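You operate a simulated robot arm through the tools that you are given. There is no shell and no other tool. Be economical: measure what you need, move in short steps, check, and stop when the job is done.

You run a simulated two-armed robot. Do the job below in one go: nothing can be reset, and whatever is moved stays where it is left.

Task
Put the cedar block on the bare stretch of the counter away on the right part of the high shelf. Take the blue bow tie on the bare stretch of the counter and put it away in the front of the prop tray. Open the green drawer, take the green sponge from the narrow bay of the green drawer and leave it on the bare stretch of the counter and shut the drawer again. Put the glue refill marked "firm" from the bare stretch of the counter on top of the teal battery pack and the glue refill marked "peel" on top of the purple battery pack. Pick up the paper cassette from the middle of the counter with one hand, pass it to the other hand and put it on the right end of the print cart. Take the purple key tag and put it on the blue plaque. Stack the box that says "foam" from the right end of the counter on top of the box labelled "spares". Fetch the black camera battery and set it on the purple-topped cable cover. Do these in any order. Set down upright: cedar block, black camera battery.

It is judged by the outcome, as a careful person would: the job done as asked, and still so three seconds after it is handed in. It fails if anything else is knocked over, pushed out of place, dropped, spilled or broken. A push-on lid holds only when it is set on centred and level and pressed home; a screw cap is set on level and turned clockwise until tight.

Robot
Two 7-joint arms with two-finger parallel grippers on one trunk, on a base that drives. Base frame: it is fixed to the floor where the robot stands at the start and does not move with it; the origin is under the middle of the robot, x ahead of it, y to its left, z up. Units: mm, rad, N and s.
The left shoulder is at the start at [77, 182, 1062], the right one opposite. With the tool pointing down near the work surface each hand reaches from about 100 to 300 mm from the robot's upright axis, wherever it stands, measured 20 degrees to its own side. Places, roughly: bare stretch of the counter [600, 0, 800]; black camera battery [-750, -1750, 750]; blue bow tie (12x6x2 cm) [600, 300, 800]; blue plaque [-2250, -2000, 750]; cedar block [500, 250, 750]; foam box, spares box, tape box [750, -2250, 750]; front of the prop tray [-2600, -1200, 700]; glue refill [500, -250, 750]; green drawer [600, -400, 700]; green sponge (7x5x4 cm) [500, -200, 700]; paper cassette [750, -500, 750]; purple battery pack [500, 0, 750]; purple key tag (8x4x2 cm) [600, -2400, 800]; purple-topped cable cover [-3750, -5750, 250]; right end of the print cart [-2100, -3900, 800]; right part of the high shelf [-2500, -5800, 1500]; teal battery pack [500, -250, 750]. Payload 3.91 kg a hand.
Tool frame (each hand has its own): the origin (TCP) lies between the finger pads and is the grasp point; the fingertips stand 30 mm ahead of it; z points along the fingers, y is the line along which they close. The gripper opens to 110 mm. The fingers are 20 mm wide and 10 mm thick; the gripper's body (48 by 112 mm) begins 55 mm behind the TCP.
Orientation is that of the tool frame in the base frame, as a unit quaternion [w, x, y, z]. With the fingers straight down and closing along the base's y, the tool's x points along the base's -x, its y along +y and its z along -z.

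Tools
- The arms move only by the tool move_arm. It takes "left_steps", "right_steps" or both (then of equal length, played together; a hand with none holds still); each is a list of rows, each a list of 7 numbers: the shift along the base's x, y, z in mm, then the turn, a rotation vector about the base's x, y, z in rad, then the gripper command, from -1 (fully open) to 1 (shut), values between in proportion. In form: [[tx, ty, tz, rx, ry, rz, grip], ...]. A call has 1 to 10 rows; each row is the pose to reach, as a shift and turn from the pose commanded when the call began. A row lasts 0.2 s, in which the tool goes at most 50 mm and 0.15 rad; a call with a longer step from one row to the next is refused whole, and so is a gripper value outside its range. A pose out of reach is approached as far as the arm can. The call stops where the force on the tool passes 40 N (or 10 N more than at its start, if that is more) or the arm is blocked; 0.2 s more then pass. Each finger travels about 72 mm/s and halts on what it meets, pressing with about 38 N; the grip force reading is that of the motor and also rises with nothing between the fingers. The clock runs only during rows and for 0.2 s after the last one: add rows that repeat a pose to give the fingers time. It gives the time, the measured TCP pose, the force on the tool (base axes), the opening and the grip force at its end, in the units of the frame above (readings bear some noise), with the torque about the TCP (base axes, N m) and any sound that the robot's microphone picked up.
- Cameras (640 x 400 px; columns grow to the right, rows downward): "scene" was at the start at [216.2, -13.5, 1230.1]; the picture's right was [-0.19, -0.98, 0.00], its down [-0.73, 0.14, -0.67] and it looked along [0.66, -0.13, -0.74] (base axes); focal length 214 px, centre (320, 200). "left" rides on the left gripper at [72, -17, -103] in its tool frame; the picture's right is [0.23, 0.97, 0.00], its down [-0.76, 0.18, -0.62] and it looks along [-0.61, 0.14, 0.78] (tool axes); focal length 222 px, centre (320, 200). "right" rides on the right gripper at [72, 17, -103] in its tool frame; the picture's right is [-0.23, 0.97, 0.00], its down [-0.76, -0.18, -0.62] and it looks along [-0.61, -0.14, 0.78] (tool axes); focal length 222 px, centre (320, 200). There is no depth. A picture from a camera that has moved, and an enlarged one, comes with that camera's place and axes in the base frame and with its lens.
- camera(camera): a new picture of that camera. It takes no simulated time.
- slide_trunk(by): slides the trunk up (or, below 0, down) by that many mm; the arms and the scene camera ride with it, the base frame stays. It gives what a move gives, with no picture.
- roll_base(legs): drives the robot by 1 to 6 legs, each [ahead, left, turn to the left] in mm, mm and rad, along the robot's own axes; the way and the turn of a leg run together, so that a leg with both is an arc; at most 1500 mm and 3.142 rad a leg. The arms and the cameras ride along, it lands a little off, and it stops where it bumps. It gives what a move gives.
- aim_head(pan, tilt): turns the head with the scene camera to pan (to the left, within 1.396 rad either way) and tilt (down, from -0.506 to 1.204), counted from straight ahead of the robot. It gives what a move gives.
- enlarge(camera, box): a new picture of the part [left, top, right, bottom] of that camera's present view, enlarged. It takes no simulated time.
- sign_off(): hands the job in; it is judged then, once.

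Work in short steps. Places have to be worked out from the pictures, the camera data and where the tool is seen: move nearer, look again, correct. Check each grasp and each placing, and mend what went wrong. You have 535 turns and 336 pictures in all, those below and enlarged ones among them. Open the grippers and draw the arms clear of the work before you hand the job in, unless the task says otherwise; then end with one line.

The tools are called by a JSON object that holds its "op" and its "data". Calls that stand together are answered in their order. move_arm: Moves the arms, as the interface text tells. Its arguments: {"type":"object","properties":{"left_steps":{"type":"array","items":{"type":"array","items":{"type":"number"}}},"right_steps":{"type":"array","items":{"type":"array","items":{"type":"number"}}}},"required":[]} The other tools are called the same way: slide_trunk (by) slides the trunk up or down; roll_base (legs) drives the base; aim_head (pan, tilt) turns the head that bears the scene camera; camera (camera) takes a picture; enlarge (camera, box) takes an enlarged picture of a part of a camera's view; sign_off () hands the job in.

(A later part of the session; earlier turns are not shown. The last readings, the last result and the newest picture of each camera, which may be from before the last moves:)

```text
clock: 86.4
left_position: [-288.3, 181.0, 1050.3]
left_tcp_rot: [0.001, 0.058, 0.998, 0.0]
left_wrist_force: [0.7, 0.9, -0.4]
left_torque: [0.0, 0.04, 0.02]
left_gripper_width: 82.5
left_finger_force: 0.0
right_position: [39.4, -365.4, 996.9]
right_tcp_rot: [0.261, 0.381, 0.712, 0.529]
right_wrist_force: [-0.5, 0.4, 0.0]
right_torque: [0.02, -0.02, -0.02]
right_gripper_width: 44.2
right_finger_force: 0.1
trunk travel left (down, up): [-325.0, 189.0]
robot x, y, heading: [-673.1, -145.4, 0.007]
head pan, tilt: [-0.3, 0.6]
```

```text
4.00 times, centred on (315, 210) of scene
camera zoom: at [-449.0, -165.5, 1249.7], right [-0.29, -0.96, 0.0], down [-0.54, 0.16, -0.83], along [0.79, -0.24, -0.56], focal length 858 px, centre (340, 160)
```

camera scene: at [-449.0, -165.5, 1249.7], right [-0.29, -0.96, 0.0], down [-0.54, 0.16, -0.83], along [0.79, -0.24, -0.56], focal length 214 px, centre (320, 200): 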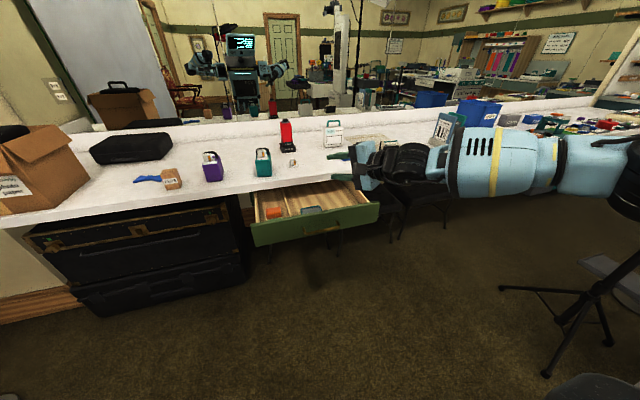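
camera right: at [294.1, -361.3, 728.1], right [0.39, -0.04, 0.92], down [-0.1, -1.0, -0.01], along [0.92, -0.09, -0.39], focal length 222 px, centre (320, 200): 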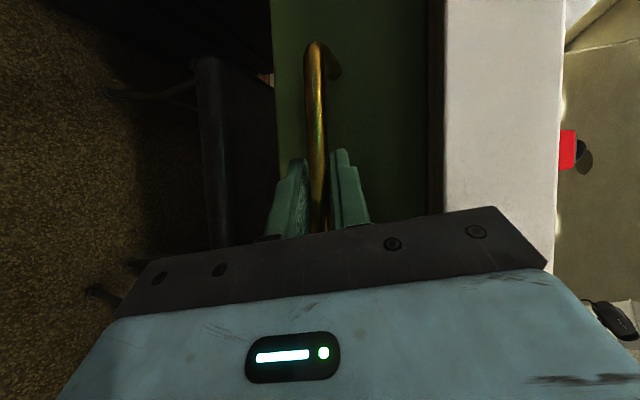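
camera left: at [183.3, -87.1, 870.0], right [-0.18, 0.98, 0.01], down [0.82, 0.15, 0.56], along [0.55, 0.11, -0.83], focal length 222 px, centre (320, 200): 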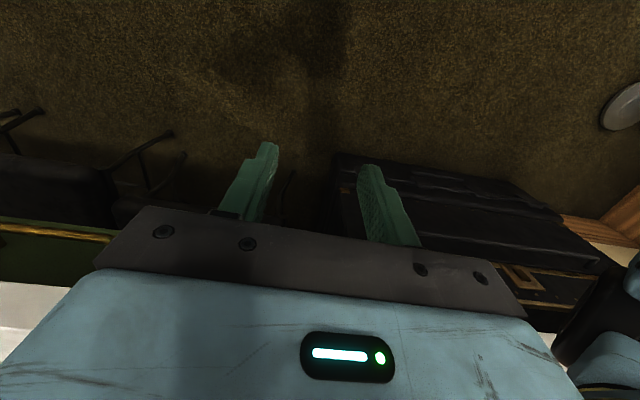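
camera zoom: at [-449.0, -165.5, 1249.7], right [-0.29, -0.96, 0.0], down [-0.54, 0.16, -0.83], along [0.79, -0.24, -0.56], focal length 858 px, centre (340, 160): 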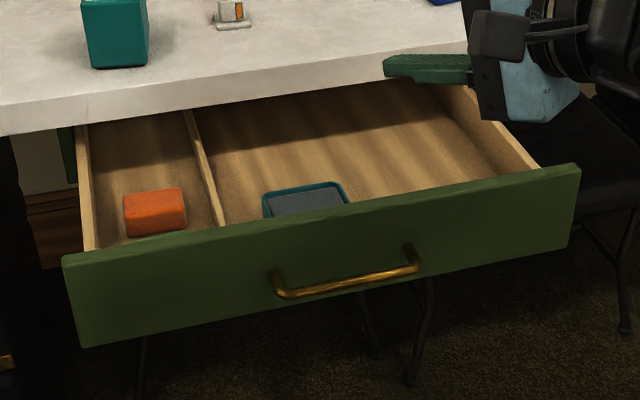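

An orange block is visible in the narrow (left) bay; the sponge is likely hidden just behind the drawer front. I first return the right hand to a downward pose, drawing it back.

{"op": "move_arm", "data": {"right_steps": [[-20, 0, 0, -0.112, 0.055, 0.08, -0.2], [-40, 0, 0, -0.224, 0.111, 0.161, -0.2], [-60, 0, 0, -0.336, 0.166, 0.241, -0.2], [-80, 0, 0, -0.448, 0.221, 0.322, -0.2], [-100, 0, 0, -0.56, 0.277, 0.402, -0.2], [-120, 0, 0, -0.672, 0.332, 0.483, -0.2], [-140, 0, 20, -0.784, 0.387, 0.563, -0.2], [-160, 0, 30, -0.896, 0.443, 0.644, -0.2], [-180, 0, 40, -1.008, 0.498, 0.724, -0.2], [-200, 0, 50, -1.12, 0.553, 0.805, -0.2]]}}

{"op": "roll_base", "data": {"legs": [[0, -160, 0], [420, 0, 0]]}}

{"op": "aim_head", "data": {"pan": 0.2, "tilt": 1.0}}

{"op": "camera", "data": {"camera": "scene"}}

```text
clock: 88.6
left_position: [-289.6, 181.6, 1051.6]
left_tcp_rot: [0.001, 0.058, 0.998, 0.0]
left_wrist_force: [-0.5, -0.6, 0.2]
left_torque: [0.01, -0.03, 0.01]
left_gripper_width: 82.2
left_finger_force: 0.0
right_position: [-156.9, -398.6, 989.6]
right_tcp_rot: [0.112, 0.142, 0.924, 0.337]
right_wrist_force: [0.4, -0.1, 0.1]
right_torque: [0.02, -0.03, -0.01]
right_gripper_width: 66.2
right_finger_force: 0.0
right hand out of reach, approached as far as the arm can: row 4, 5, 6, 7, 8, 9, 10
trunk travel left (down, up): [-325.0, 189.0]
robot x, y, heading: [-668.5, -146.4, 0.004]
head pan, tilt: [-0.3, 0.6]
```

```text
clock: 92.8
left_position: [124.1, 36.2, 1051.3]
left_tcp_rot: [0.0, 0.051, 0.999, 0.0]
left_wrist_force: [-0.2, 0.0, 0.5]
left_torque: [0.02, -0.02, -0.02]
left_gripper_width: 82.6
left_finger_force: 0.1
right_position: [265.6, -542.0, 990.7]
right_tcp_rot: [0.11, 0.135, 0.925, 0.337]
right_wrist_force: [-0.4, 0.8, 1.0]
right_torque: [0.02, 0.02, 0.06]
right_gripper_width: 66.0
right_finger_force: 0.2
trunk travel left (down, up): [-325.0, 189.0]
robot x, y, heading: [-254.1, -296.6, 0.024]
head pan, tilt: [-0.3, 0.6]
```

```text
clock: 93.7
left_position: [124.1, 34.5, 1051.6]
left_tcp_rot: [0.0, 0.051, 0.999, 0.0]
left_wrist_force: [0.4, 0.2, 0.2]
left_torque: [0.0, 0.0, -0.03]
left_gripper_width: 82.2
left_finger_force: 0.0
right_position: [264.8, -540.8, 989.0]
right_tcp_rot: [0.11, 0.136, 0.925, 0.338]
right_wrist_force: [-0.7, 0.7, 0.6]
right_torque: [0.04, -0.02, 0.0]
right_gripper_width: 65.8
right_finger_force: 0.0
trunk travel left (down, up): [-325.0, 189.0]
robot x, y, heading: [-253.8, -296.5, 0.023]
head pan, tilt: [0.201, 1.0]
```

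```text
275 pictures are left
camera scene: at [-47.7, -274.4, 1217.8], right [0.22, -0.98, 0.0], down [-0.82, -0.19, -0.54], along [0.53, 0.12, -0.84], focal length 214 px, centre (320, 200)
```

scene: 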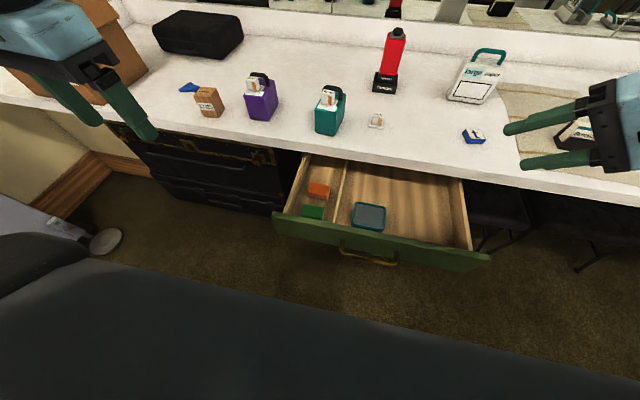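

The green sponge is just behind the drawer front, at about (242,−188). I bring the left hand over it.

{"op": "move_arm", "data": {"left_steps": [[20, -45, 0, 0, 0, 0, -0.5], [40, -90, 0, 0, 0, 0, -0.5], [60, -135, 0, 0, 0, 0, -0.5], [85, -175, 0, 0, 0, 0, -0.5], [105, -215, 0, 0, 0, 0, -0.5], [118, -223, -40, 0, 0, 0, -0.5], [118, -223, -85, 0, 0, 0, -0.5], [118, -223, -130, 0, 0, 0, -0.5], [118, -223, -170, 0, 0, 0, -0.5], [118, -223, -170, 0, 0, 0, -0.5]]}}

{"op": "camera", "data": {"camera": "left"}}

```text
clock: 95.9
left_position: [241.1, -184.7, 885.1]
left_tcp_rot: [0.0, 0.051, 0.999, 0.0]
left_wrist_force: [0.3, 0.5, -0.5]
left_torque: [0.01, 0.01, 0.01]
left_gripper_width: 82.5
left_finger_force: 0.0
right_position: [265.3, -542.2, 989.1]
right_tcp_rot: [0.109, 0.135, 0.925, 0.338]
right_wrist_force: [0.2, 0.1, -0.2]
right_torque: [0.01, -0.05, 0.04]
right_gripper_width: 66.0
right_finger_force: 0.0
trunk travel left (down, up): [-325.0, 189.0]
robot x, y, heading: [-250.6, -292.7, 0.02]
head pan, tilt: [0.201, 1.0]
```

```text
274 pictures are left
camera left: at [167.9, -194.5, 987.5], right [-0.13, 0.99, 0.0], down [0.78, 0.1, 0.62], along [0.62, 0.08, -0.78], focal length 222 px, centre (320, 200)
```

left: 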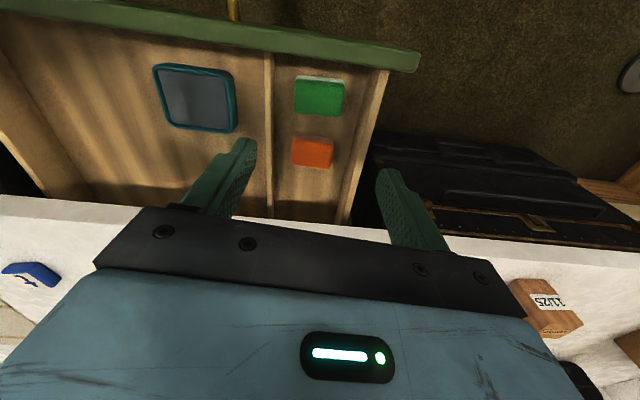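

Sponge top centre ≈(239,−185); I lower to z≈790 and re-measure clearances to the bay walls.

{"op": "move_arm", "data": {"left_steps": [[-2, 0, -40, 0, 0, 0, -0.5], [-2, 0, -80, 0, 0, 0, -0.5], [-2, 0, -98, 0, 0, 0, -0.5], [-2, 0, -98, 0, 0, 0, -0.5]]}}

{"op": "camera", "data": {"camera": "left"}}

```text
clock: 96.9
left_position: [239.0, -184.7, 782.8]
left_tcp_rot: [-0.001, 0.05, 0.999, 0.0]
left_wrist_force: [0.0, 0.3, -1.0]
left_torque: [-0.02, -0.03, 0.0]
left_gripper_width: 82.7
left_finger_force: 0.1
right_position: [264.7, -541.6, 989.1]
right_tcp_rot: [0.109, 0.134, 0.925, 0.337]
right_wrist_force: [-0.3, -0.1, 1.2]
right_torque: [0.04, 0.0, -0.02]
right_gripper_width: 66.1
right_finger_force: 0.0
trunk travel left (down, up): [-325.0, 189.0]
robot x, y, heading: [-252.0, -292.5, 0.024]
head pan, tilt: [0.201, 1.0]
```

```text
273 pictures are left
camera left: at [165.0, -193.6, 886.1], right [-0.13, 0.99, 0.0], down [0.78, 0.1, 0.62], along [0.62, 0.08, -0.78], focal length 222 px, centre (320, 200)
```

left: 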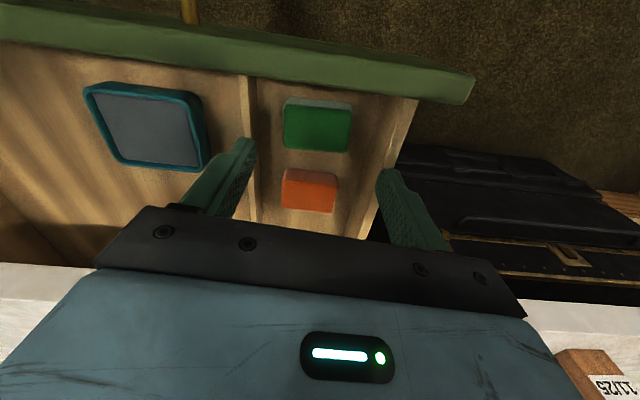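

Closing along y leaves only ~13 mm by the divider, while along x there is ~26–33 mm on both sides. I rotate the hand −90° about vertical so the fingers close along x.

{"op": "move_arm", "data": {"left_steps": [[2, 0, 20, 0, 0, -0.147, -0.5], [4, 0, 20, 0, 0, -0.294, -0.5], [6, 0, 20, 0, 0, -0.441, -0.5], [8, 0, 20, 0, 0, -0.588, -0.5], [10, 0, 20, 0, 0, -0.735, -0.5], [12, 0, 20, 0, 0, -0.882, -0.5], [12, 0, 20, 0, 0, -1.029, -0.5], [12, 0, 20, 0, 0, -1.176, -0.5], [12, 0, 20, 0, 0, -1.323, -0.5], [12, 0, 20, 0, 0, -1.47, -0.5]]}}

{"op": "camera", "data": {"camera": "left"}}

{"op": "camera", "data": {"camera": "scene"}}

```text
clock: 99.1
left_position: [216.4, -177.7, 820.6]
left_tcp_rot: [0.06, 0.626, 0.775, 0.059]
left_wrist_force: [0.3, -1.1, 0.4]
left_torque: [0.0, -0.02, 0.02]
left_gripper_width: 82.5
left_finger_force: 0.1
left hand out of reach, approached as far as the arm can: row 8, 9, 10
right_position: [264.5, -543.3, 991.0]
right_tcp_rot: [0.109, 0.135, 0.925, 0.338]
right_wrist_force: [-0.1, 0.7, -0.2]
right_torque: [-0.02, -0.03, -0.01]
right_gripper_width: 65.8
right_finger_force: 0.0
trunk travel left (down, up): [-325.0, 189.0]
robot x, y, heading: [-254.1, -292.2, 0.021]
head pan, tilt: [0.201, 1.0]
```

```text
272 pictures are left
camera left: at [167.4, -112.4, 917.6], right [0.89, 0.43, 0.16], down [0.23, -0.72, 0.66], along [0.39, -0.55, -0.74], focal length 222 px, centre (320, 200)
```

left: 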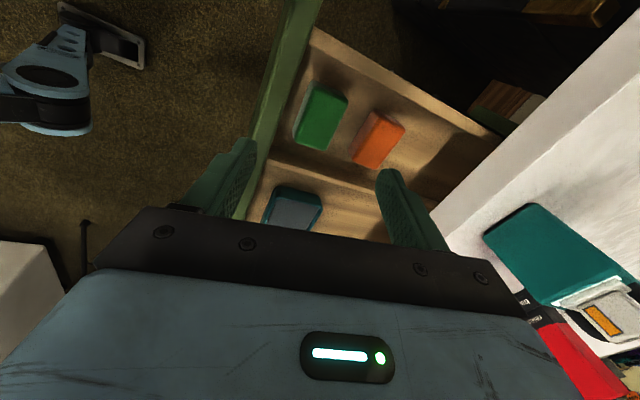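

```text
271 pictures are left
camera scene: at [-49.1, -275.4, 1218.3], right [0.22, -0.98, 0.0], down [-0.82, -0.19, -0.54], along [0.53, 0.12, -0.84], focal length 214 px, centre (320, 200)
```

scene: 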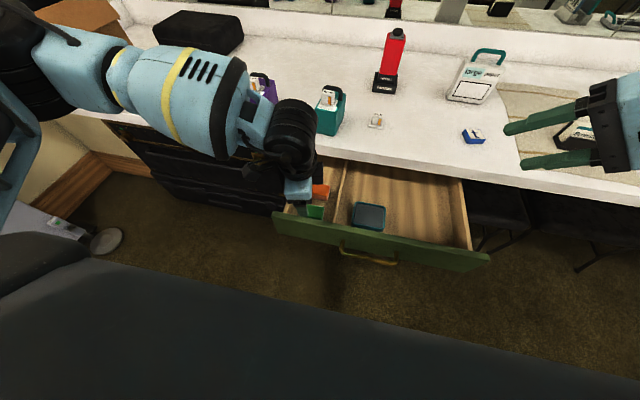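

The wrist hits its limit near −1.1 rad. I raise the hand and swing the base (turn right, shift left) so the hand ends up in the wanted yaw.

{"op": "move_arm", "data": {"left_steps": [[0, 0, 45, 0, 0, 0, -0.5], [0, 0, 90, 0, 0, 0, -0.5], [0, 0, 130, 0, 0, 0, -0.5]]}}

{"op": "roll_base", "data": {"legs": [[-38, 245, -0.52]]}}

{"op": "camera", "data": {"camera": "left"}}

```text
clock: 99.9
left_position: [176.9, -141.0, 905.6]
left_tcp_rot: [0.054, 0.614, 0.785, 0.053]
left_wrist_force: [0.6, 0.8, -1.1]
left_torque: [0.02, 0.01, 0.01]
left_gripper_width: 82.4
left_finger_force: 0.1
left hand out of reach, approached as far as the arm can: row 1, 2, 3
right_position: [266.1, -542.7, 990.2]
right_tcp_rot: [0.109, 0.136, 0.925, 0.338]
right_wrist_force: [0.0, -0.5, 0.3]
right_torque: [0.02, 0.04, 0.02]
right_gripper_width: 66.2
right_finger_force: 0.1
trunk travel left (down, up): [-325.0, 189.0]
robot x, y, heading: [-254.5, -293.3, 0.023]
head pan, tilt: [0.201, 1.0]
```

```text
clock: 102.7
left_position: [217.1, -129.5, 905.3]
left_tcp_rot: [0.068, 0.795, 0.602, 0.038]
left_wrist_force: [-0.3, -0.1, -0.1]
left_torque: [0.02, -0.03, 0.02]
left_gripper_width: 82.6
left_finger_force: 0.1
right_position: [93.6, -520.0, 990.9]
right_tcp_rot: [0.192, 0.367, 0.86, 0.299]
right_wrist_force: [-1.8, -0.6, 0.1]
right_torque: [0.03, 0.0, 0.0]
right_gripper_width: 66.3
right_finger_force: 0.0
trunk travel left (down, up): [-325.0, 189.0]
robot x, y, heading: [-235.1, -49.3, -0.496]
head pan, tilt: [0.201, 1.0]
```

```text
270 pictures are left
camera left: at [206.3, -47.2, 1003.7], right [0.99, -0.04, 0.14], down [-0.13, -0.74, 0.66], along [0.08, -0.67, -0.74], focal length 222 px, centre (320, 200)
```

left: 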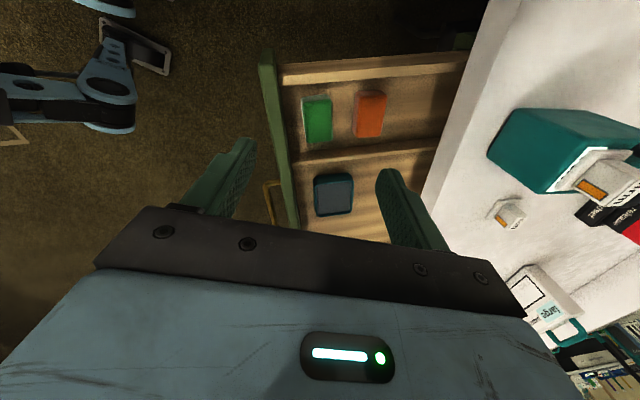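

Now I correct the orientation to exact vertical with fingers along x and centre over the sponge.

{"op": "move_arm", "data": {"left_steps": [[15, -20, 0, 0.014, 0.05, 0.09, -0.5], [25, -40, 0, 0.028, 0.1, 0.18, -0.5], [34, -56, 0, 0.042, 0.15, 0.273, -0.5], [34, -56, -40, 0.042, 0.15, 0.273, -0.5], [34, -56, -80, 0.042, 0.15, 0.273, -0.5], [34, -56, -110, 0.042, 0.15, 0.273, -0.5], [34, -56, -110, 0.042, 0.15, 0.273, -0.5]]}}

{"op": "camera", "data": {"camera": "left"}}

```text
clock: 104.3
left_position: [250.8, -184.9, 794.2]
left_tcp_rot: [-0.001, 0.707, 0.707, 0.0]
left_wrist_force: [0.0, 0.2, 0.4]
left_torque: [0.02, -0.02, -0.02]
left_gripper_width: 82.3
left_finger_force: 0.0
right_position: [93.7, -522.1, 990.6]
right_tcp_rot: [0.192, 0.368, 0.86, 0.298]
right_wrist_force: [0.1, -0.3, -1.0]
right_torque: [-0.01, 0.0, -0.02]
right_gripper_width: 65.9
right_finger_force: 0.0
trunk travel left (down, up): [-325.0, 189.0]
robot x, y, heading: [-230.7, -51.9, -0.501]
head pan, tilt: [0.201, 1.0]
```

```text
269 pictures are left
camera left: at [234.1, -111.6, 897.2], right [0.97, 0.23, 0.0], down [0.18, -0.76, 0.62], along [0.14, -0.61, -0.78], focal length 222 px, centre (320, 200)
```

left: 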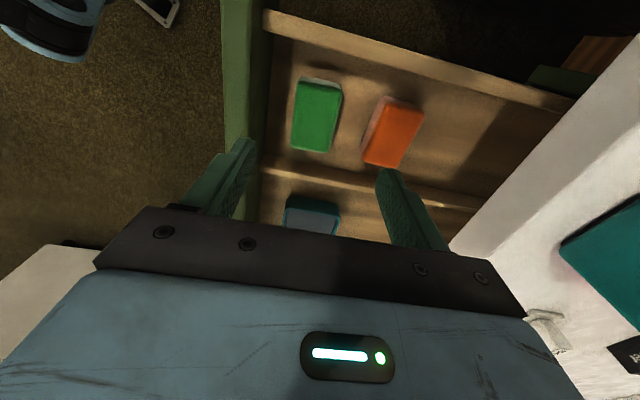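

Triangulated: sponge top z≈670, centre (247,−186); front panel top z≈731. I go down to TCP z≈680 at x≈249 with 70 mm opening, then close.

{"op": "move_arm", "data": {"left_steps": [[-1, -1, -40, 0, 0, 0, -0.27], [-1, -1, -80, 0, 0, 0, -0.27], [-1, -1, -105, 0, 0, 0, -0.27], [-1, -1, -114, 0, 0, 0, -0.27], [-1, -1, -114, 0, 0, 0, 0], [-1, -1, -114, 0, 0, 0, 0.4], [-1, -1, -114, 0, 0, 0, 0.6], [-1, -1, -114, 0, 0, 0, 0.6]]}}

{"op": "camera", "data": {"camera": "left"}}

```text
clock: 106.1
left_position: [252.6, -183.8, 681.4]
left_tcp_rot: [-0.001, 0.707, 0.707, 0.0]
left_wrist_force: [-0.3, -0.1, 1.0]
left_torque: [-0.01, 0.03, -0.02]
left_gripper_width: 43.1
left_finger_force: 37.9
right_position: [94.1, -521.2, 989.9]
right_tcp_rot: [0.193, 0.367, 0.859, 0.299]
right_wrist_force: [0.6, -0.2, 0.6]
right_torque: [-0.01, 0.01, 0.01]
right_gripper_width: 65.9
right_finger_force: 0.0
trunk travel left (down, up): [-325.0, 189.0]
robot x, y, heading: [-233.5, -49.2, -0.494]
head pan, tilt: [0.201, 1.0]
```

```text
268 pictures are left
camera left: at [235.1, -111.6, 785.5], right [0.97, 0.23, 0.0], down [0.18, -0.76, 0.62], along [0.14, -0.61, -0.78], focal length 222 px, centre (320, 200)
```

left: 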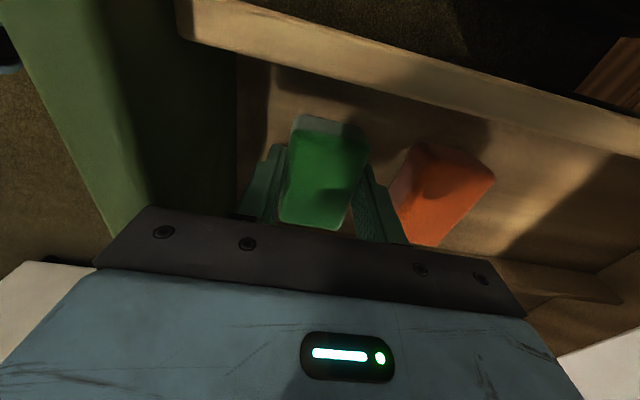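

Sponge gripped (43 mm, 38 N). I lift it straight out.

{"op": "move_arm", "data": {"left_steps": [[0, 0, 40, 0, 0, 0, 0.6], [0, 0, 85, 0, 0, 0, 0.6], [0, 0, 130, 0, 0, 0, 0.6], [0, 0, 175, 0, 0, 0, 0.6], [0, 0, 220, 0, 0, 0, 0.6], [0, 0, 265, 0, 0, 0, 0.6], [-20, 30, 300, 0, 0, 0, 0.6]]}}

{"op": "camera", "data": {"camera": "scene"}}

```text
refused: row 7 steps farther than a row can; nothing moved
```

```text
267 pictures are left
camera scene: at [-45.6, -134.3, 1217.8], right [-0.29, -0.96, 0.0], down [-0.81, 0.24, -0.54], along [0.52, -0.16, -0.84], focal length 214 px, centre (320, 200)
```

scene: 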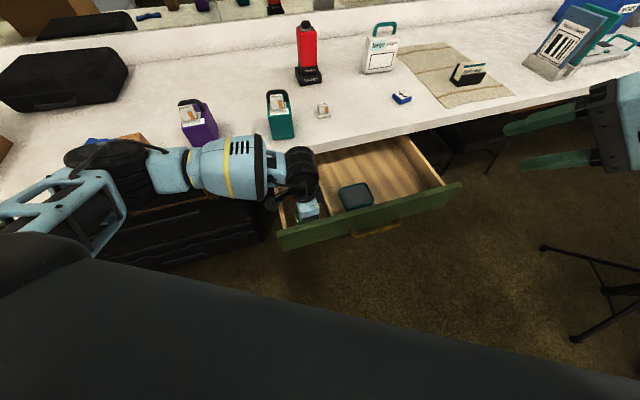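

One row was slightly too long; I repeat.

{"op": "move_arm", "data": {"left_steps": [[0, 0, 40, 0, 0, 0, 0.6], [0, 0, 85, 0, 0, 0, 0.6], [0, 0, 130, 0, 0, 0, 0.6], [0, 0, 175, 0, 0, 0, 0.6], [0, 0, 220, 0, 0, 0, 0.6], [0, 0, 260, 0, 0, 0, 0.6], [-10, 10, 300, 0, 0, 0, 0.6]]}}

{"op": "camera", "data": {"camera": "left"}}

```text
clock: 107.7
left_position: [239.2, -175.0, 982.2]
left_tcp_rot: [0.0, 0.707, 0.707, 0.001]
left_wrist_force: [0.0, -0.2, -0.3]
left_torque: [0.01, -0.01, 0.01]
left_gripper_width: 43.0
left_finger_force: 38.3
right_position: [93.9, -522.3, 990.8]
right_tcp_rot: [0.193, 0.368, 0.859, 0.299]
right_wrist_force: [-0.8, 0.2, -0.4]
right_torque: [0.01, -0.02, 0.01]
right_gripper_width: 66.0
right_finger_force: 0.0
trunk travel left (down, up): [-325.0, 189.0]
robot x, y, heading: [-234.1, -49.6, -0.494]
head pan, tilt: [0.201, 1.0]
```

```text
266 pictures are left
camera left: at [222.6, -102.3, 1085.0], right [0.97, 0.23, 0.0], down [0.18, -0.76, 0.62], along [0.14, -0.61, -0.78], focal length 222 px, centre (320, 200)
```

left: 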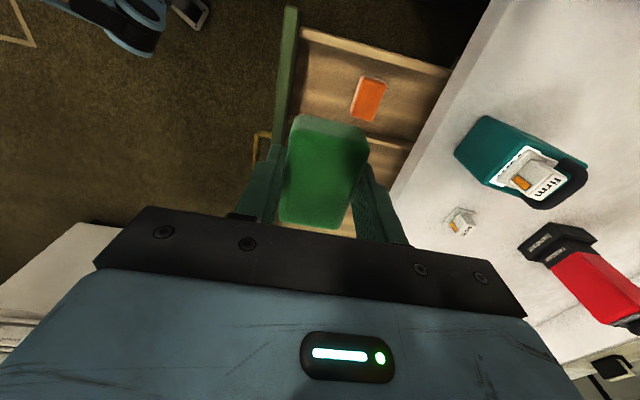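

Sponge is out. I edge the base 60 mm toward the counter and try to reach the bare stretch between the packs with the left hand, passing over the drawer.

{"op": "roll_base", "data": {"legs": [[53, 28, 0]]}}

{"op": "move_arm", "data": {"left_steps": [[35, 15, 0, 0, 0, 0, 0.6], [75, 30, 0, 0, 0, 0, 0.6], [115, 45, 0, 0, 0, 0, 0.6], [155, 60, 0, 0, 0, 0, 0.6], [190, 75, 0, 0, 0, 0, 0.6], [215, 90, 0, 0, 0, 0, 0.6]]}}

{"op": "camera", "data": {"camera": "left"}}

```text
clock: 108.7
left_position: [300.9, -177.3, 981.4]
left_tcp_rot: [0.0, 0.708, 0.706, 0.0]
left_wrist_force: [0.2, 0.0, 0.0]
left_torque: [-0.04, 0.0, 0.03]
left_gripper_width: 43.0
left_finger_force: 37.9
right_position: [153.7, -524.0, 989.0]
right_tcp_rot: [0.192, 0.368, 0.86, 0.298]
right_wrist_force: [-0.1, -0.5, 0.5]
right_torque: [0.01, 0.01, 0.02]
right_gripper_width: 66.0
right_finger_force: 0.1
trunk travel left (down, up): [-325.0, 189.0]
robot x, y, heading: [-175.3, -51.4, -0.493]
head pan, tilt: [0.201, 1.0]
```

```text
clock: 110.1
left_position: [334.6, -159.9, 981.6]
left_tcp_rot: [0.0, 0.708, 0.706, 0.001]
left_wrist_force: [-0.5, -0.4, -0.4]
left_torque: [0.01, -0.01, -0.03]
left_gripper_width: 42.8
left_finger_force: 37.9
left hand out of reach, approached as far as the arm can: row 2, 3, 4, 5, 6
right_position: [153.9, -523.4, 990.4]
right_tcp_rot: [0.193, 0.367, 0.86, 0.298]
right_wrist_force: [0.0, -0.7, 0.2]
right_torque: [0.02, 0.03, 0.0]
right_gripper_width: 65.6
right_finger_force: 0.1
trunk travel left (down, up): [-325.0, 189.0]
robot x, y, heading: [-173.5, -51.3, -0.497]
head pan, tilt: [0.201, 1.0]
```

```text
265 pictures are left
camera left: at [318.9, -86.8, 1083.6], right [0.97, 0.23, 0.0], down [0.18, -0.76, 0.62], along [0.14, -0.61, -0.78], focal length 222 px, centre (320, 200)
```

left: 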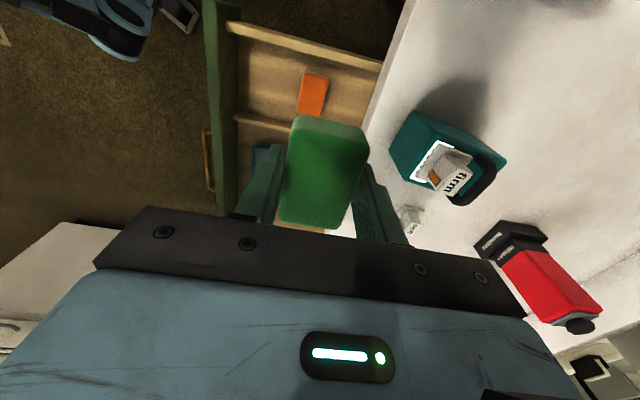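

Reach is limited by this wrist yaw; I turn the hand back +1.3 rad and then extend.

{"op": "move_arm", "data": {"left_steps": [[0, 0, 0, 0, 0, 0.14, 0.6], [0, 0, 0, 0, 0, 0.28, 0.6], [0, 0, 0, 0, 0, 0.42, 0.6], [0, 0, 0, 0, 0, 0.56, 0.6], [0, 0, 0, 0, 0, 0.7, 0.6], [0, 0, 0, 0, 0, 0.84, 0.6], [0, 0, 0, 0, 0, 0.98, 0.6], [0, 0, 0, 0, 0, 1.12, 0.6], [0, 0, 0, 0, 0, 1.26, 0.6]]}}

{"op": "move_arm", "data": {"left_steps": [[35, 15, 0, 0, 0, 0, 0.6], [70, 30, 0, 0, 0, 0, 0.6], [105, 45, 0, 0, 0, 0, 0.6], [140, 60, 0, 0, 0, 0, 0.6], [170, 75, 0, 0, 0, 0, 0.6]]}}

{"op": "camera", "data": {"camera": "left"}}

```text
clock: 112.1
left_position: [336.8, -160.5, 982.2]
left_tcp_rot: [0.0, 0.153, 0.988, 0.0]
left_wrist_force: [-0.9, 0.5, -0.7]
left_torque: [-0.01, -0.04, 0.03]
left_gripper_width: 42.9
left_finger_force: 37.9
right_position: [153.4, -523.7, 990.4]
right_tcp_rot: [0.192, 0.368, 0.859, 0.299]
right_wrist_force: [0.2, -0.3, 0.0]
right_torque: [-0.02, 0.01, 0.03]
right_gripper_width: 65.9
right_finger_force: 0.0
trunk travel left (down, up): [-325.0, 189.0]
robot x, y, heading: [-176.6, -51.4, -0.497]
head pan, tilt: [0.201, 1.0]
```

```text
clock: 113.3
left_position: [506.1, -87.8, 980.8]
left_tcp_rot: [0.0, 0.156, 0.988, -0.001]
left_wrist_force: [-0.3, -0.8, -0.4]
left_torque: [-0.05, 0.0, -0.01]
left_gripper_width: 43.1
left_finger_force: 37.8
right_position: [153.5, -523.2, 990.0]
right_tcp_rot: [0.193, 0.368, 0.86, 0.297]
right_wrist_force: [0.2, -0.3, -1.3]
right_torque: [-0.04, 0.01, 0.04]
right_gripper_width: 66.2
right_finger_force: 0.2
trunk travel left (down, up): [-325.0, 189.0]
robot x, y, heading: [-173.8, -48.4, -0.493]
head pan, tilt: [0.201, 1.0]
```

```text
264 pictures are left
camera left: at [432.2, -81.3, 1083.8], right [0.08, 1.0, 0.0], down [0.78, -0.06, 0.62], along [0.62, -0.05, -0.78], focal length 222 px, centre (320, 200)
```

left: 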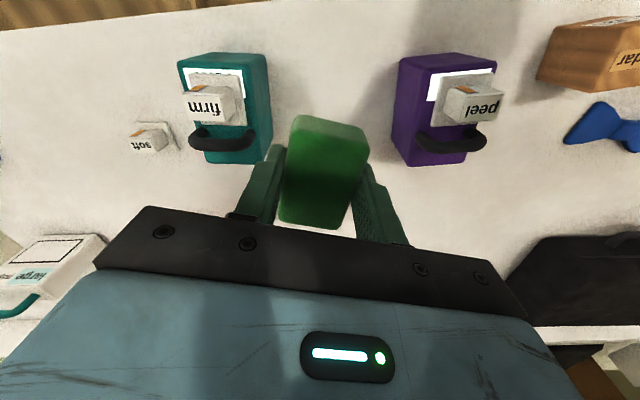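

Reach is good now. I extend to about (625,−60), clear behind the packs.

{"op": "move_arm", "data": {"left_steps": [[40, 8, 0, 0, 0, 0, 0.6], [80, 16, 0, 0, 0, 0, 0.6], [115, 25, 0, 0, 0, 0, 0.6], [115, 25, -40, 0, 0, 0, 0.6], [115, 25, -80, 0, 0, 0, 0.6], [115, 25, -110, 0, 0, 0, 0.6]]}}

{"op": "camera", "data": {"camera": "left"}}

```text
clock: 114.7
left_position: [621.5, -57.8, 871.4]
left_tcp_rot: [0.0, 0.156, 0.988, 0.0]
left_wrist_force: [0.0, -0.1, -0.1]
left_torque: [-0.02, 0.01, -0.02]
left_gripper_width: 42.9
left_finger_force: 37.9
left hand out of reach, approached as far as the arm can: row 3
right_position: [154.5, -523.3, 989.4]
right_tcp_rot: [0.191, 0.368, 0.86, 0.299]
right_wrist_force: [-0.4, 0.1, -0.7]
right_torque: [0.02, 0.04, 0.01]
right_gripper_width: 65.9
right_finger_force: 0.1
trunk travel left (down, up): [-325.0, 189.0]
robot x, y, heading: [-175.1, -53.5, -0.495]
head pan, tilt: [0.201, 1.0]
```

```text
263 pictures are left
camera left: at [547.1, -50.8, 973.7], right [0.08, 1.0, 0.0], down [0.78, -0.06, 0.62], along [0.62, -0.05, -0.78], focal length 222 px, centre (320, 200)
```

left: 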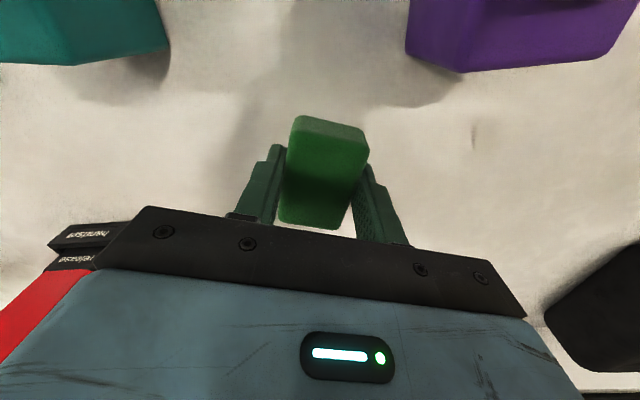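

Clear spot. I lower slowly to set the sponge down (contact expected near z≈828).

{"op": "move_arm", "data": {"left_steps": [[0, 0, -20, 0, 0, 0, 0.6], [0, 0, -34, 0, 0, 0, 0.6], [0, 0, -38, 0, 0, 0, 0.6], [0, 0, -41, 0, 0, 0, 0.6], [0, 0, -44, 0, 0, 0, 0.6], [0, 0, -47, 0, 0, 0, 0.6]]}}

```text
clock: 116.1
left_position: [623.0, -58.9, 825.8]
left_tcp_rot: [0.0, 0.155, 0.988, 0.0]
left_wrist_force: [0.4, -0.5, -1.0]
left_torque: [0.0, -0.01, 0.01]
left_gripper_width: 42.9
left_finger_force: 37.9
right_position: [153.5, -524.2, 989.3]
right_tcp_rot: [0.192, 0.368, 0.859, 0.298]
right_wrist_force: [0.1, 0.2, -0.5]
right_torque: [0.0, 0.02, -0.02]
right_gripper_width: 66.0
right_finger_force: 0.0
trunk travel left (down, up): [-325.0, 189.0]
robot x, y, heading: [-170.9, -50.1, -0.493]
head pan, tilt: [0.201, 1.0]
```

No contact yet; continuing in small steps.

{"op": "move_arm", "data": {"left_steps": [[0, 0, -2, 0, 0, 0, 0.6], [0, 0, -4, 0, 0, 0, 0.6], [0, 0, -6, 0, 0, 0, 0.6], [0, 0, -8, 0, 0, 0, 0.6]]}}

```text
clock: 117.1
left_position: [621.9, -58.9, 816.0]
left_tcp_rot: [0.0, 0.155, 0.988, 0.0]
left_wrist_force: [0.3, -0.6, -0.2]
left_torque: [0.0, -0.01, 0.0]
left_gripper_width: 42.9
left_finger_force: 37.6
right_position: [153.5, -523.8, 991.2]
right_tcp_rot: [0.192, 0.367, 0.86, 0.299]
right_wrist_force: [1.0, 0.0, -0.7]
right_torque: [0.02, -0.02, 0.02]
right_gripper_width: 65.7
right_finger_force: 0.1
trunk travel left (down, up): [-325.0, 189.0]
robot x, y, heading: [-175.2, -51.1, -0.493]
head pan, tilt: [0.201, 1.0]
```

{"op": "move_arm", "data": {"left_steps": [[0, 0, -2, 0, 0, 0, 0.6], [0, 0, -4, 0, 0, 0, 0.6], [0, 0, -6, 0, 0, 0, 0.6], [0, 0, -8, 0, 0, 0, 0.6]]}}

{"op": "camera", "data": {"camera": "scene"}}

```text
clock: 118.1
left_position: [621.8, -57.9, 811.2]
left_tcp_rot: [0.002, 0.154, 0.988, 0.0]
left_wrist_force: [3.0, 2.4, 16.0]
left_torque: [0.14, 0.14, -0.02]
left_gripper_width: 43.0
left_finger_force: 38.1
right_position: [153.4, -522.8, 991.3]
right_tcp_rot: [0.192, 0.367, 0.86, 0.299]
right_wrist_force: [-0.9, 0.3, 0.6]
right_torque: [0.0, 0.02, -0.02]
right_gripper_width: 65.9
right_finger_force: 0.1
trunk travel left (down, up): [-325.0, 189.0]
robot x, y, heading: [-174.3, -52.6, -0.5]
head pan, tilt: [0.201, 1.0]
```

```text
262 pictures are left
camera scene: at [12.6, -135.6, 1218.2], right [-0.29, -0.96, 0.0], down [-0.8, 0.24, -0.54], along [0.52, -0.16, -0.84], focal length 214 px, centre (320, 200)
```

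scene: 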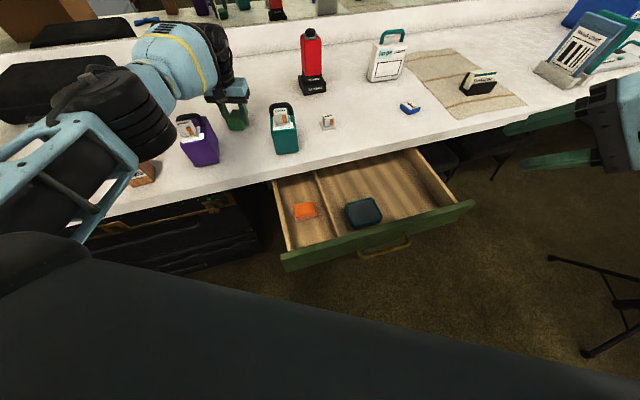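

Contact (16 N). I release and lift.

{"op": "move_arm", "data": {"left_steps": [[0, 0, 2, 0, 0, 0, 0.4], [0, 0, 3, 0, 0, 0, 0.1], [0, 0, 3, 0, 0, 0, -0.2], [0, 0, 40, 0, 0, 0, -0.2], [0, 0, 85, 0, 0, 0, -0.2], [0, 0, 130, 0, 0, 0, -0.2], [0, 0, 170, 0, 0, 0, -0.2]]}}

{"op": "camera", "data": {"camera": "left"}}

```text
clock: 119.7
left_position: [609.6, -63.2, 978.1]
left_tcp_rot: [0.0, 0.156, 0.988, 0.0]
left_wrist_force: [-0.2, -0.1, -0.2]
left_torque: [0.01, -0.01, 0.01]
left_gripper_width: 66.0
left_finger_force: 0.1
left hand out of reach, approached as far as the arm can: row 7
right_position: [152.7, -522.2, 991.3]
right_tcp_rot: [0.192, 0.367, 0.86, 0.298]
right_wrist_force: [0.1, 1.1, 1.2]
right_torque: [0.0, 0.01, 0.01]
right_gripper_width: 66.3
right_finger_force: 0.0
trunk travel left (down, up): [-325.0, 189.0]
robot x, y, heading: [-178.4, -52.3, -0.495]
head pan, tilt: [0.201, 1.0]
```

```text
261 pictures are left
camera left: at [534.4, -55.6, 1080.8], right [0.08, 1.0, 0.0], down [0.78, -0.07, 0.62], along [0.62, -0.05, -0.78], focal length 222 px, centre (320, 200)
```

left: 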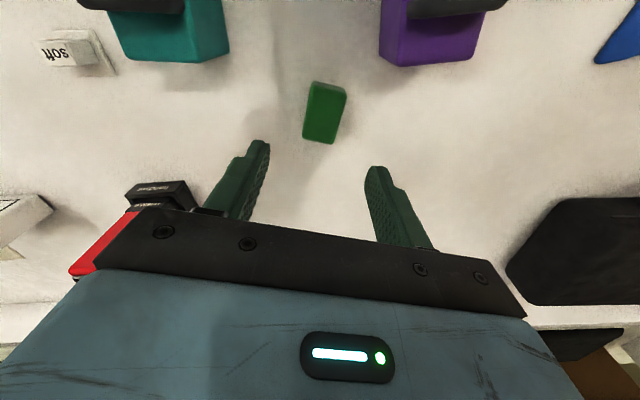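

Sponge is on the bare counter. I retract the left hand and back the base away, straightening the heading to 0.

{"op": "move_arm", "data": {"left_steps": [[-40, 0, 0, 0, 0, 0, -0.2], [-85, 0, 10, 0, 0, 0, -0.2], [-130, 0, 20, 0, 0, 0, -0.2], [-175, 5, 30, 0, 0, 0, -0.2], [-220, 20, 40, 0, 0, 0, -0.2], [-240, 45, 40, 0, 0, 0, -0.2]]}}

{"op": "roll_base", "data": {"legs": [[-300, 0, 0], [0, 0, 0.497]]}}

```text
clock: 121.1
left_position: [370.8, -15.6, 1018.3]
left_tcp_rot: [0.001, 0.155, 0.988, -0.001]
left_wrist_force: [0.0, -0.6, 0.6]
left_torque: [-0.02, 0.0, 0.0]
left_gripper_width: 66.1
left_finger_force: 0.0
right_position: [152.3, -522.8, 990.9]
right_tcp_rot: [0.193, 0.367, 0.859, 0.299]
right_wrist_force: [0.5, 0.1, 0.2]
right_torque: [0.0, 0.03, -0.02]
right_gripper_width: 66.0
right_finger_force: 0.0
trunk travel left (down, up): [-325.0, 189.0]
robot x, y, heading: [-171.4, -51.7, -0.496]
head pan, tilt: [0.201, 1.0]
```

```text
clock: 124.5
left_position: [33.6, 377.4, 1018.2]
left_tcp_rot: [0.0, -0.089, 0.996, 0.0]
left_wrist_force: [0.1, 0.8, -0.7]
left_torque: [0.0, 0.01, 0.01]
left_gripper_width: 66.0
left_finger_force: 0.0
right_position: [81.0, -173.0, 990.1]
right_tcp_rot: [0.115, 0.148, 0.923, 0.336]
right_wrist_force: [0.1, 0.1, 0.4]
right_torque: [-0.01, -0.03, 0.02]
right_gripper_width: 66.1
right_finger_force: 0.1
trunk travel left (down, up): [-325.0, 189.0]
robot x, y, heading: [-429.4, 92.1, -0.005]
head pan, tilt: [0.201, 1.0]
```

Now I position the base for pushing and restore the right hand's forward-pointing pose with the fingers shut.

{"op": "roll_base", "data": {"legs": [[-220, -227, 0]]}}

{"op": "move_arm", "data": {"right_steps": [[34, 7, 1, 0.0875, -0.038, -0.0937, 0.5], [67, 14, 2, 0.175, -0.0757, -0.187, 1], [100, 20, 3, 0.2625, -0.1135, -0.281, 1], [134, 27, 4, 0.35, -0.151, -0.375, 1], [167, 33, 6, 0.4375, -0.189, -0.468, 1], [200, 40, 7, 0.525, -0.227, -0.562, 1], [200, 40, 7, 0.525, -0.227, -0.562, 1]]}}

{"op": "aim_head", "data": {"pan": -0.3, "tilt": 0.6}}

{"op": "slide_trunk", "data": {"by": -320}}

{"op": "camera", "data": {"camera": "scene"}}

```text
clock: 127.1
left_position: [-188.5, 158.7, 1018.6]
left_tcp_rot: [0.0, -0.091, 0.996, -0.001]
left_wrist_force: [-0.2, 0.0, -0.3]
left_torque: [-0.01, -0.05, -0.02]
left_gripper_width: 66.1
left_finger_force: 0.1
right_position: [-142.8, -392.1, 990.1]
right_tcp_rot: [0.114, 0.145, 0.924, 0.336]
right_wrist_force: [-0.2, 0.2, -0.8]
right_torque: [0.0, 0.0, 0.0]
right_gripper_width: 66.3
right_finger_force: 0.1
trunk travel left (down, up): [-325.0, 189.0]
robot x, y, heading: [-657.3, -130.3, -0.004]
head pan, tilt: [0.201, 1.0]
```

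```text
clock: 128.7
left_position: [-190.3, 159.3, 1018.6]
left_tcp_rot: [0.0, -0.091, 0.996, -0.001]
left_wrist_force: [-0.2, 0.0, -0.4]
left_torque: [-0.03, 0.0, -0.04]
left_gripper_width: 66.0
left_finger_force: 0.0
right_position: [55.8, -350.0, 1000.1]
right_tcp_rot: [0.262, 0.38, 0.711, 0.53]
right_wrist_force: [0.2, 0.0, 0.5]
right_torque: [0.0, 0.03, -0.03]
right_gripper_width: 0.1
right_finger_force: 37.5
trunk travel left (down, up): [-325.0, 189.0]
robot x, y, heading: [-653.6, -129.4, -0.0]
head pan, tilt: [0.201, 1.0]
```

```text
clock: 129.6
left_position: [-188.1, 158.8, 1018.1]
left_tcp_rot: [0.0, -0.091, 0.996, -0.001]
left_wrist_force: [0.2, -1.3, 0.7]
left_torque: [-0.03, -0.01, 0.02]
left_gripper_width: 66.2
left_finger_force: 0.1
right_position: [55.7, -349.4, 999.4]
right_tcp_rot: [0.261, 0.379, 0.712, 0.53]
right_wrist_force: [0.2, 0.4, -0.3]
right_torque: [0.0, 0.03, 0.02]
right_gripper_width: 0.1
right_finger_force: 37.4
trunk travel left (down, up): [-325.0, 189.0]
robot x, y, heading: [-655.5, -127.7, -0.006]
head pan, tilt: [-0.3, 0.6]
```

```text
clock: 132.8
left_position: [-188.7, 158.5, 698.6]
left_tcp_rot: [0.0, -0.09, 0.996, -0.001]
left_wrist_force: [-0.4, -0.4, -0.1]
left_torque: [0.01, 0.03, 0.02]
left_gripper_width: 66.4
left_finger_force: 0.1
right_position: [58.5, -350.4, 677.5]
right_tcp_rot: [0.261, 0.379, 0.711, 0.531]
right_wrist_force: [-0.1, -0.7, 0.5]
right_torque: [0.0, 0.02, 0.01]
right_gripper_width: 0.0
right_finger_force: 37.8
trunk travel left (down, up): [-5.0, 509.0]
robot x, y, heading: [-653.6, -130.9, -0.008]
head pan, tilt: [-0.3, 0.6]
```

```text
260 pictures are left
camera scene: at [-325.0, -155.9, 912.1], right [-0.3, -0.95, 0.0], down [-0.54, 0.17, -0.83], along [0.79, -0.25, -0.56], focal length 214 px, centre (320, 200)
```

scene: 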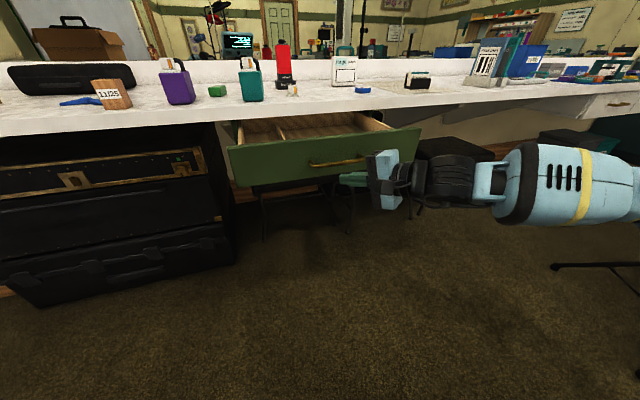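

Closed fingertips line up with the handle bar. I raise 5 mm and roll forward to push the drawer in.

{"op": "move_arm", "data": {"right_steps": [[0, 0, 5, 0, 0, 0, 1], [0, 0, 5, 0, 0, 0, 1]]}}

{"op": "roll_base", "data": {"legs": [[200, 0, 0.006]]}}

{"op": "camera", "data": {"camera": "scene"}}

```text
clock: 133.4
left_position: [-189.9, 158.7, 697.8]
left_tcp_rot: [0.001, -0.091, 0.996, 0.001]
left_wrist_force: [-0.2, 0.2, 0.5]
left_torque: [0.03, -0.01, 0.02]
left_gripper_width: 66.0
left_finger_force: 0.1
right_position: [59.2, -351.9, 681.0]
right_tcp_rot: [0.261, 0.379, 0.711, 0.531]
right_wrist_force: [0.0, -0.4, 0.1]
right_torque: [0.01, 0.0, 0.01]
right_gripper_width: 0.0
right_finger_force: 37.1
trunk travel left (down, up): [-5.0, 509.0]
robot x, y, heading: [-655.9, -131.6, -0.002]
head pan, tilt: [-0.3, 0.6]
```

```text
clock: 135.0
left_position: [8.5, 160.2, 699.0]
left_tcp_rot: [0.0, -0.093, 0.996, -0.001]
left_wrist_force: [-0.1, 0.1, 0.5]
left_torque: [-0.05, -0.01, 0.04]
left_gripper_width: 65.9
left_finger_force: 0.1
right_position: [261.1, -346.9, 682.1]
right_tcp_rot: [0.259, 0.378, 0.713, 0.531]
right_wrist_force: [-0.8, 0.8, -0.2]
right_torque: [0.04, -0.01, -0.02]
right_gripper_width: 0.0
right_finger_force: 37.9
trunk travel left (down, up): [-5.0, 509.0]
robot x, y, heading: [-455.5, -131.7, 0.004]
head pan, tilt: [-0.3, 0.6]
```

```text
259 pictures are left
camera scene: at [-125.3, -154.4, 912.0], right [-0.29, -0.96, 0.0], down [-0.54, 0.17, -0.82], along [0.79, -0.24, -0.57], focal length 214 px, centre (320, 200)
```

scene: 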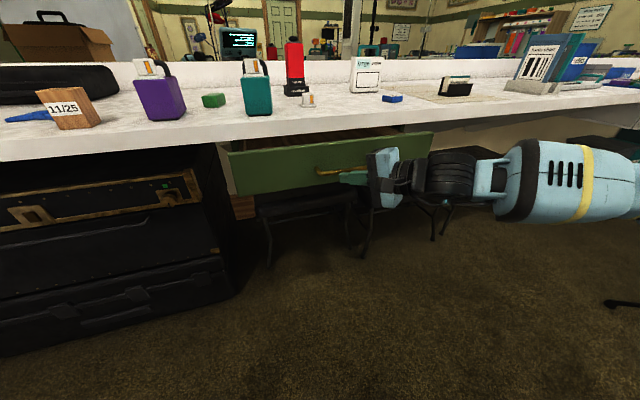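

The drawer is closing. I push on 115 mm more.

{"op": "roll_base", "data": {"legs": [[115, 0, 0]]}}

{"op": "move_arm", "data": {"right_steps": [[5, 0, 0, 0, 0, 0, 1], [10, 0, 0, 0, 0, 0, 1], [15, 0, 0, 0, 0, 0, 1], [20, 0, 0, 0, 0, 0, 1], [25, 0, 0, 0, 0, 0, 1], [30, 0, 0, 0, 0, 0, 1], [35, 0, 0, 0, 0, 0, 1]]}}

{"op": "camera", "data": {"camera": "scene"}}

```text
clock: 136.2
left_position: [124.4, 158.8, 698.2]
left_tcp_rot: [-0.001, -0.092, 0.996, 0.0]
left_wrist_force: [0.7, -0.3, -0.7]
left_torque: [-0.03, 0.05, -0.01]
left_gripper_width: 66.0
left_finger_force: 0.1
right_position: [374.9, -347.9, 681.4]
right_tcp_rot: [0.261, 0.379, 0.712, 0.531]
right_wrist_force: [-0.9, -1.4, -0.3]
right_torque: [0.02, -0.01, 0.01]
right_gripper_width: 0.0
right_finger_force: 37.4
trunk travel left (down, up): [-5.0, 509.0]
robot x, y, heading: [-343.6, -127.7, 0.005]
head pan, tilt: [-0.3, 0.6]
```

```text
clock: 136.7
left_position: [123.6, 157.6, 698.4]
left_tcp_rot: [0.001, -0.09, 0.996, -0.001]
left_wrist_force: [-0.4, -0.5, 1.3]
left_torque: [-0.03, 0.0, -0.01]
left_gripper_width: 66.0
left_finger_force: 0.1
right_position: [375.7, -348.4, 681.3]
right_tcp_rot: [0.258, 0.378, 0.712, 0.532]
right_wrist_force: [-16.9, -3.9, 3.6]
right_torque: [0.03, -0.07, 0.03]
right_gripper_width: 0.0
right_finger_force: 37.3
trunk travel left (down, up): [-5.0, 509.0]
robot x, y, heading: [-340.2, -131.4, -0.005]
head pan, tilt: [-0.3, 0.6]
stopped in row 2 (right hand): the force on the tool passed its limit at 46 N (the readings are from after the stop); the commanded pose is now the measured one
```

```text
258 pictures are left
camera scene: at [-12.7, -156.3, 912.6], right [-0.3, -0.95, 0.0], down [-0.54, 0.17, -0.83], along [0.79, -0.25, -0.56], focal length 214 px, centre (320, 200)
```

scene: 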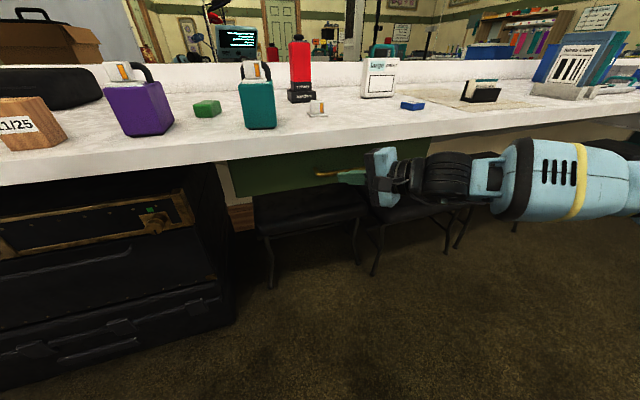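

It stopped firmly. I zoom in to confirm that the drawer is fully shut.

{"op": "enlarge", "data": {"camera": "scene", "box": [200, 100, 440, 230]}}

{"op": "camera", "data": {"camera": "right"}}

```text
2.67 times, centred on (320, 165) of scene
camera zoom: at [-12.7, -156.3, 912.6], right [-0.3, -0.95, 0.0], down [-0.54, 0.17, -0.83], along [0.79, -0.25, -0.56], focal length 572 px, centre (320, 293)
```

zoom: 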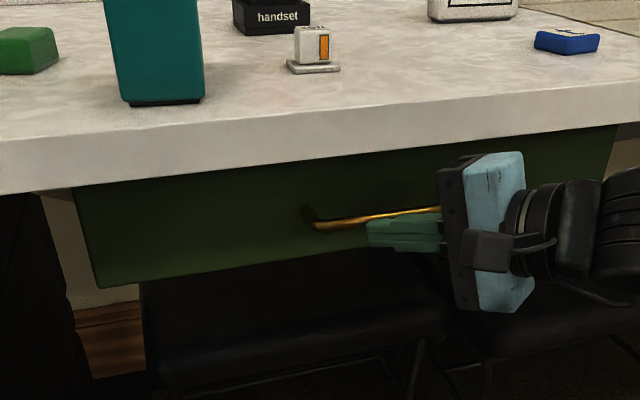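

```text
256 pictures are left
camera right: at [258.3, -346.1, 730.8], right [0.39, -0.04, 0.92], down [-0.08, -1.0, -0.01], along [0.92, -0.07, -0.39], focal length 222 px, centre (320, 200)
```

right: 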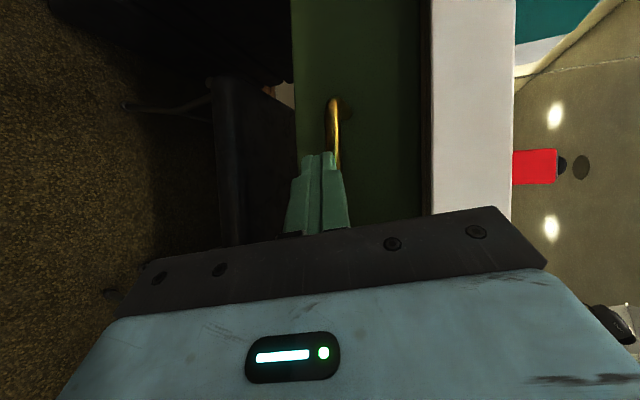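

The geometry matches the closed position. I retreat, raise the trunk, and bring the right hand back to a downward pose.

{"op": "roll_base", "data": {"legs": [[-250, 0, 0]]}}

{"op": "slide_trunk", "data": {"by": 320}}

{"op": "move_arm", "data": {"right_steps": [[0, 0, 0, -0.112, 0.055, 0.08, -0.2], [0, 0, 0, -0.224, 0.111, 0.161, -0.2], [0, 0, 0, -0.336, 0.166, 0.241, -0.2], [-20, 0, 0, -0.448, 0.221, 0.322, -0.2], [-40, 0, 0, -0.56, 0.277, 0.402, -0.2], [-60, 0, 0, -0.672, 0.332, 0.483, -0.2], [-80, 0, 20, -0.784, 0.387, 0.563, -0.2], [-100, 0, 30, -0.896, 0.443, 0.644, -0.2], [-120, 0, 40, -1.008, 0.498, 0.724, -0.2], [-140, 0, 50, -1.12, 0.553, 0.805, -0.2]]}}

```text
clock: 138.6
left_position: [-128.8, 155.9, 698.7]
left_tcp_rot: [0.0, -0.087, 0.996, -0.001]
left_wrist_force: [0.3, 0.0, 0.4]
left_torque: [0.04, -0.01, -0.01]
left_gripper_width: 66.0
left_finger_force: 0.1
right_position: [119.4, -352.6, 679.5]
right_tcp_rot: [0.26, 0.382, 0.711, 0.53]
right_wrist_force: [0.0, -0.9, -0.2]
right_torque: [0.02, 0.0, 0.03]
right_gripper_width: 0.0
right_finger_force: 37.7
trunk travel left (down, up): [-5.0, 509.0]
robot x, y, heading: [-593.8, -131.8, -0.005]
head pan, tilt: [-0.3, 0.6]
```

```text
clock: 141.8
left_position: [-129.6, 156.7, 1018.2]
left_tcp_rot: [0.0, -0.087, 0.996, 0.0]
left_wrist_force: [-0.9, 0.6, -0.8]
left_torque: [-0.01, 0.03, 0.01]
left_gripper_width: 65.9
left_finger_force: 0.3
right_position: [120.1, -351.5, 998.2]
right_tcp_rot: [0.26, 0.382, 0.711, 0.53]
right_wrist_force: [0.9, -0.4, -0.1]
right_torque: [0.02, 0.01, -0.03]
right_gripper_width: 0.1
right_finger_force: 37.7
trunk travel left (down, up): [-325.0, 189.0]
robot x, y, heading: [-594.9, -126.1, -0.012]
head pan, tilt: [-0.3, 0.6]
```

```text
clock: 143.9
left_position: [-129.9, 157.7, 1018.7]
left_tcp_rot: [0.0, -0.087, 0.996, -0.001]
left_wrist_force: [0.8, 0.5, 0.0]
left_torque: [-0.02, 0.0, 0.02]
left_gripper_width: 65.9
left_finger_force: 0.1
right_position: [-81.3, -418.5, 965.8]
right_tcp_rot: [0.146, 0.075, 0.939, 0.301]
right_wrist_force: [-0.1, 0.2, -0.3]
right_torque: [0.0, 0.0, 0.01]
right_gripper_width: 66.0
right_finger_force: 0.0
right hand out of reach, approached as far as the arm can: row 3, 4, 5, 6, 7, 8, 9, 10
trunk travel left (down, up): [-325.0, 189.0]
robot x, y, heading: [-596.9, -125.8, -0.007]
head pan, tilt: [-0.3, 0.6]
```

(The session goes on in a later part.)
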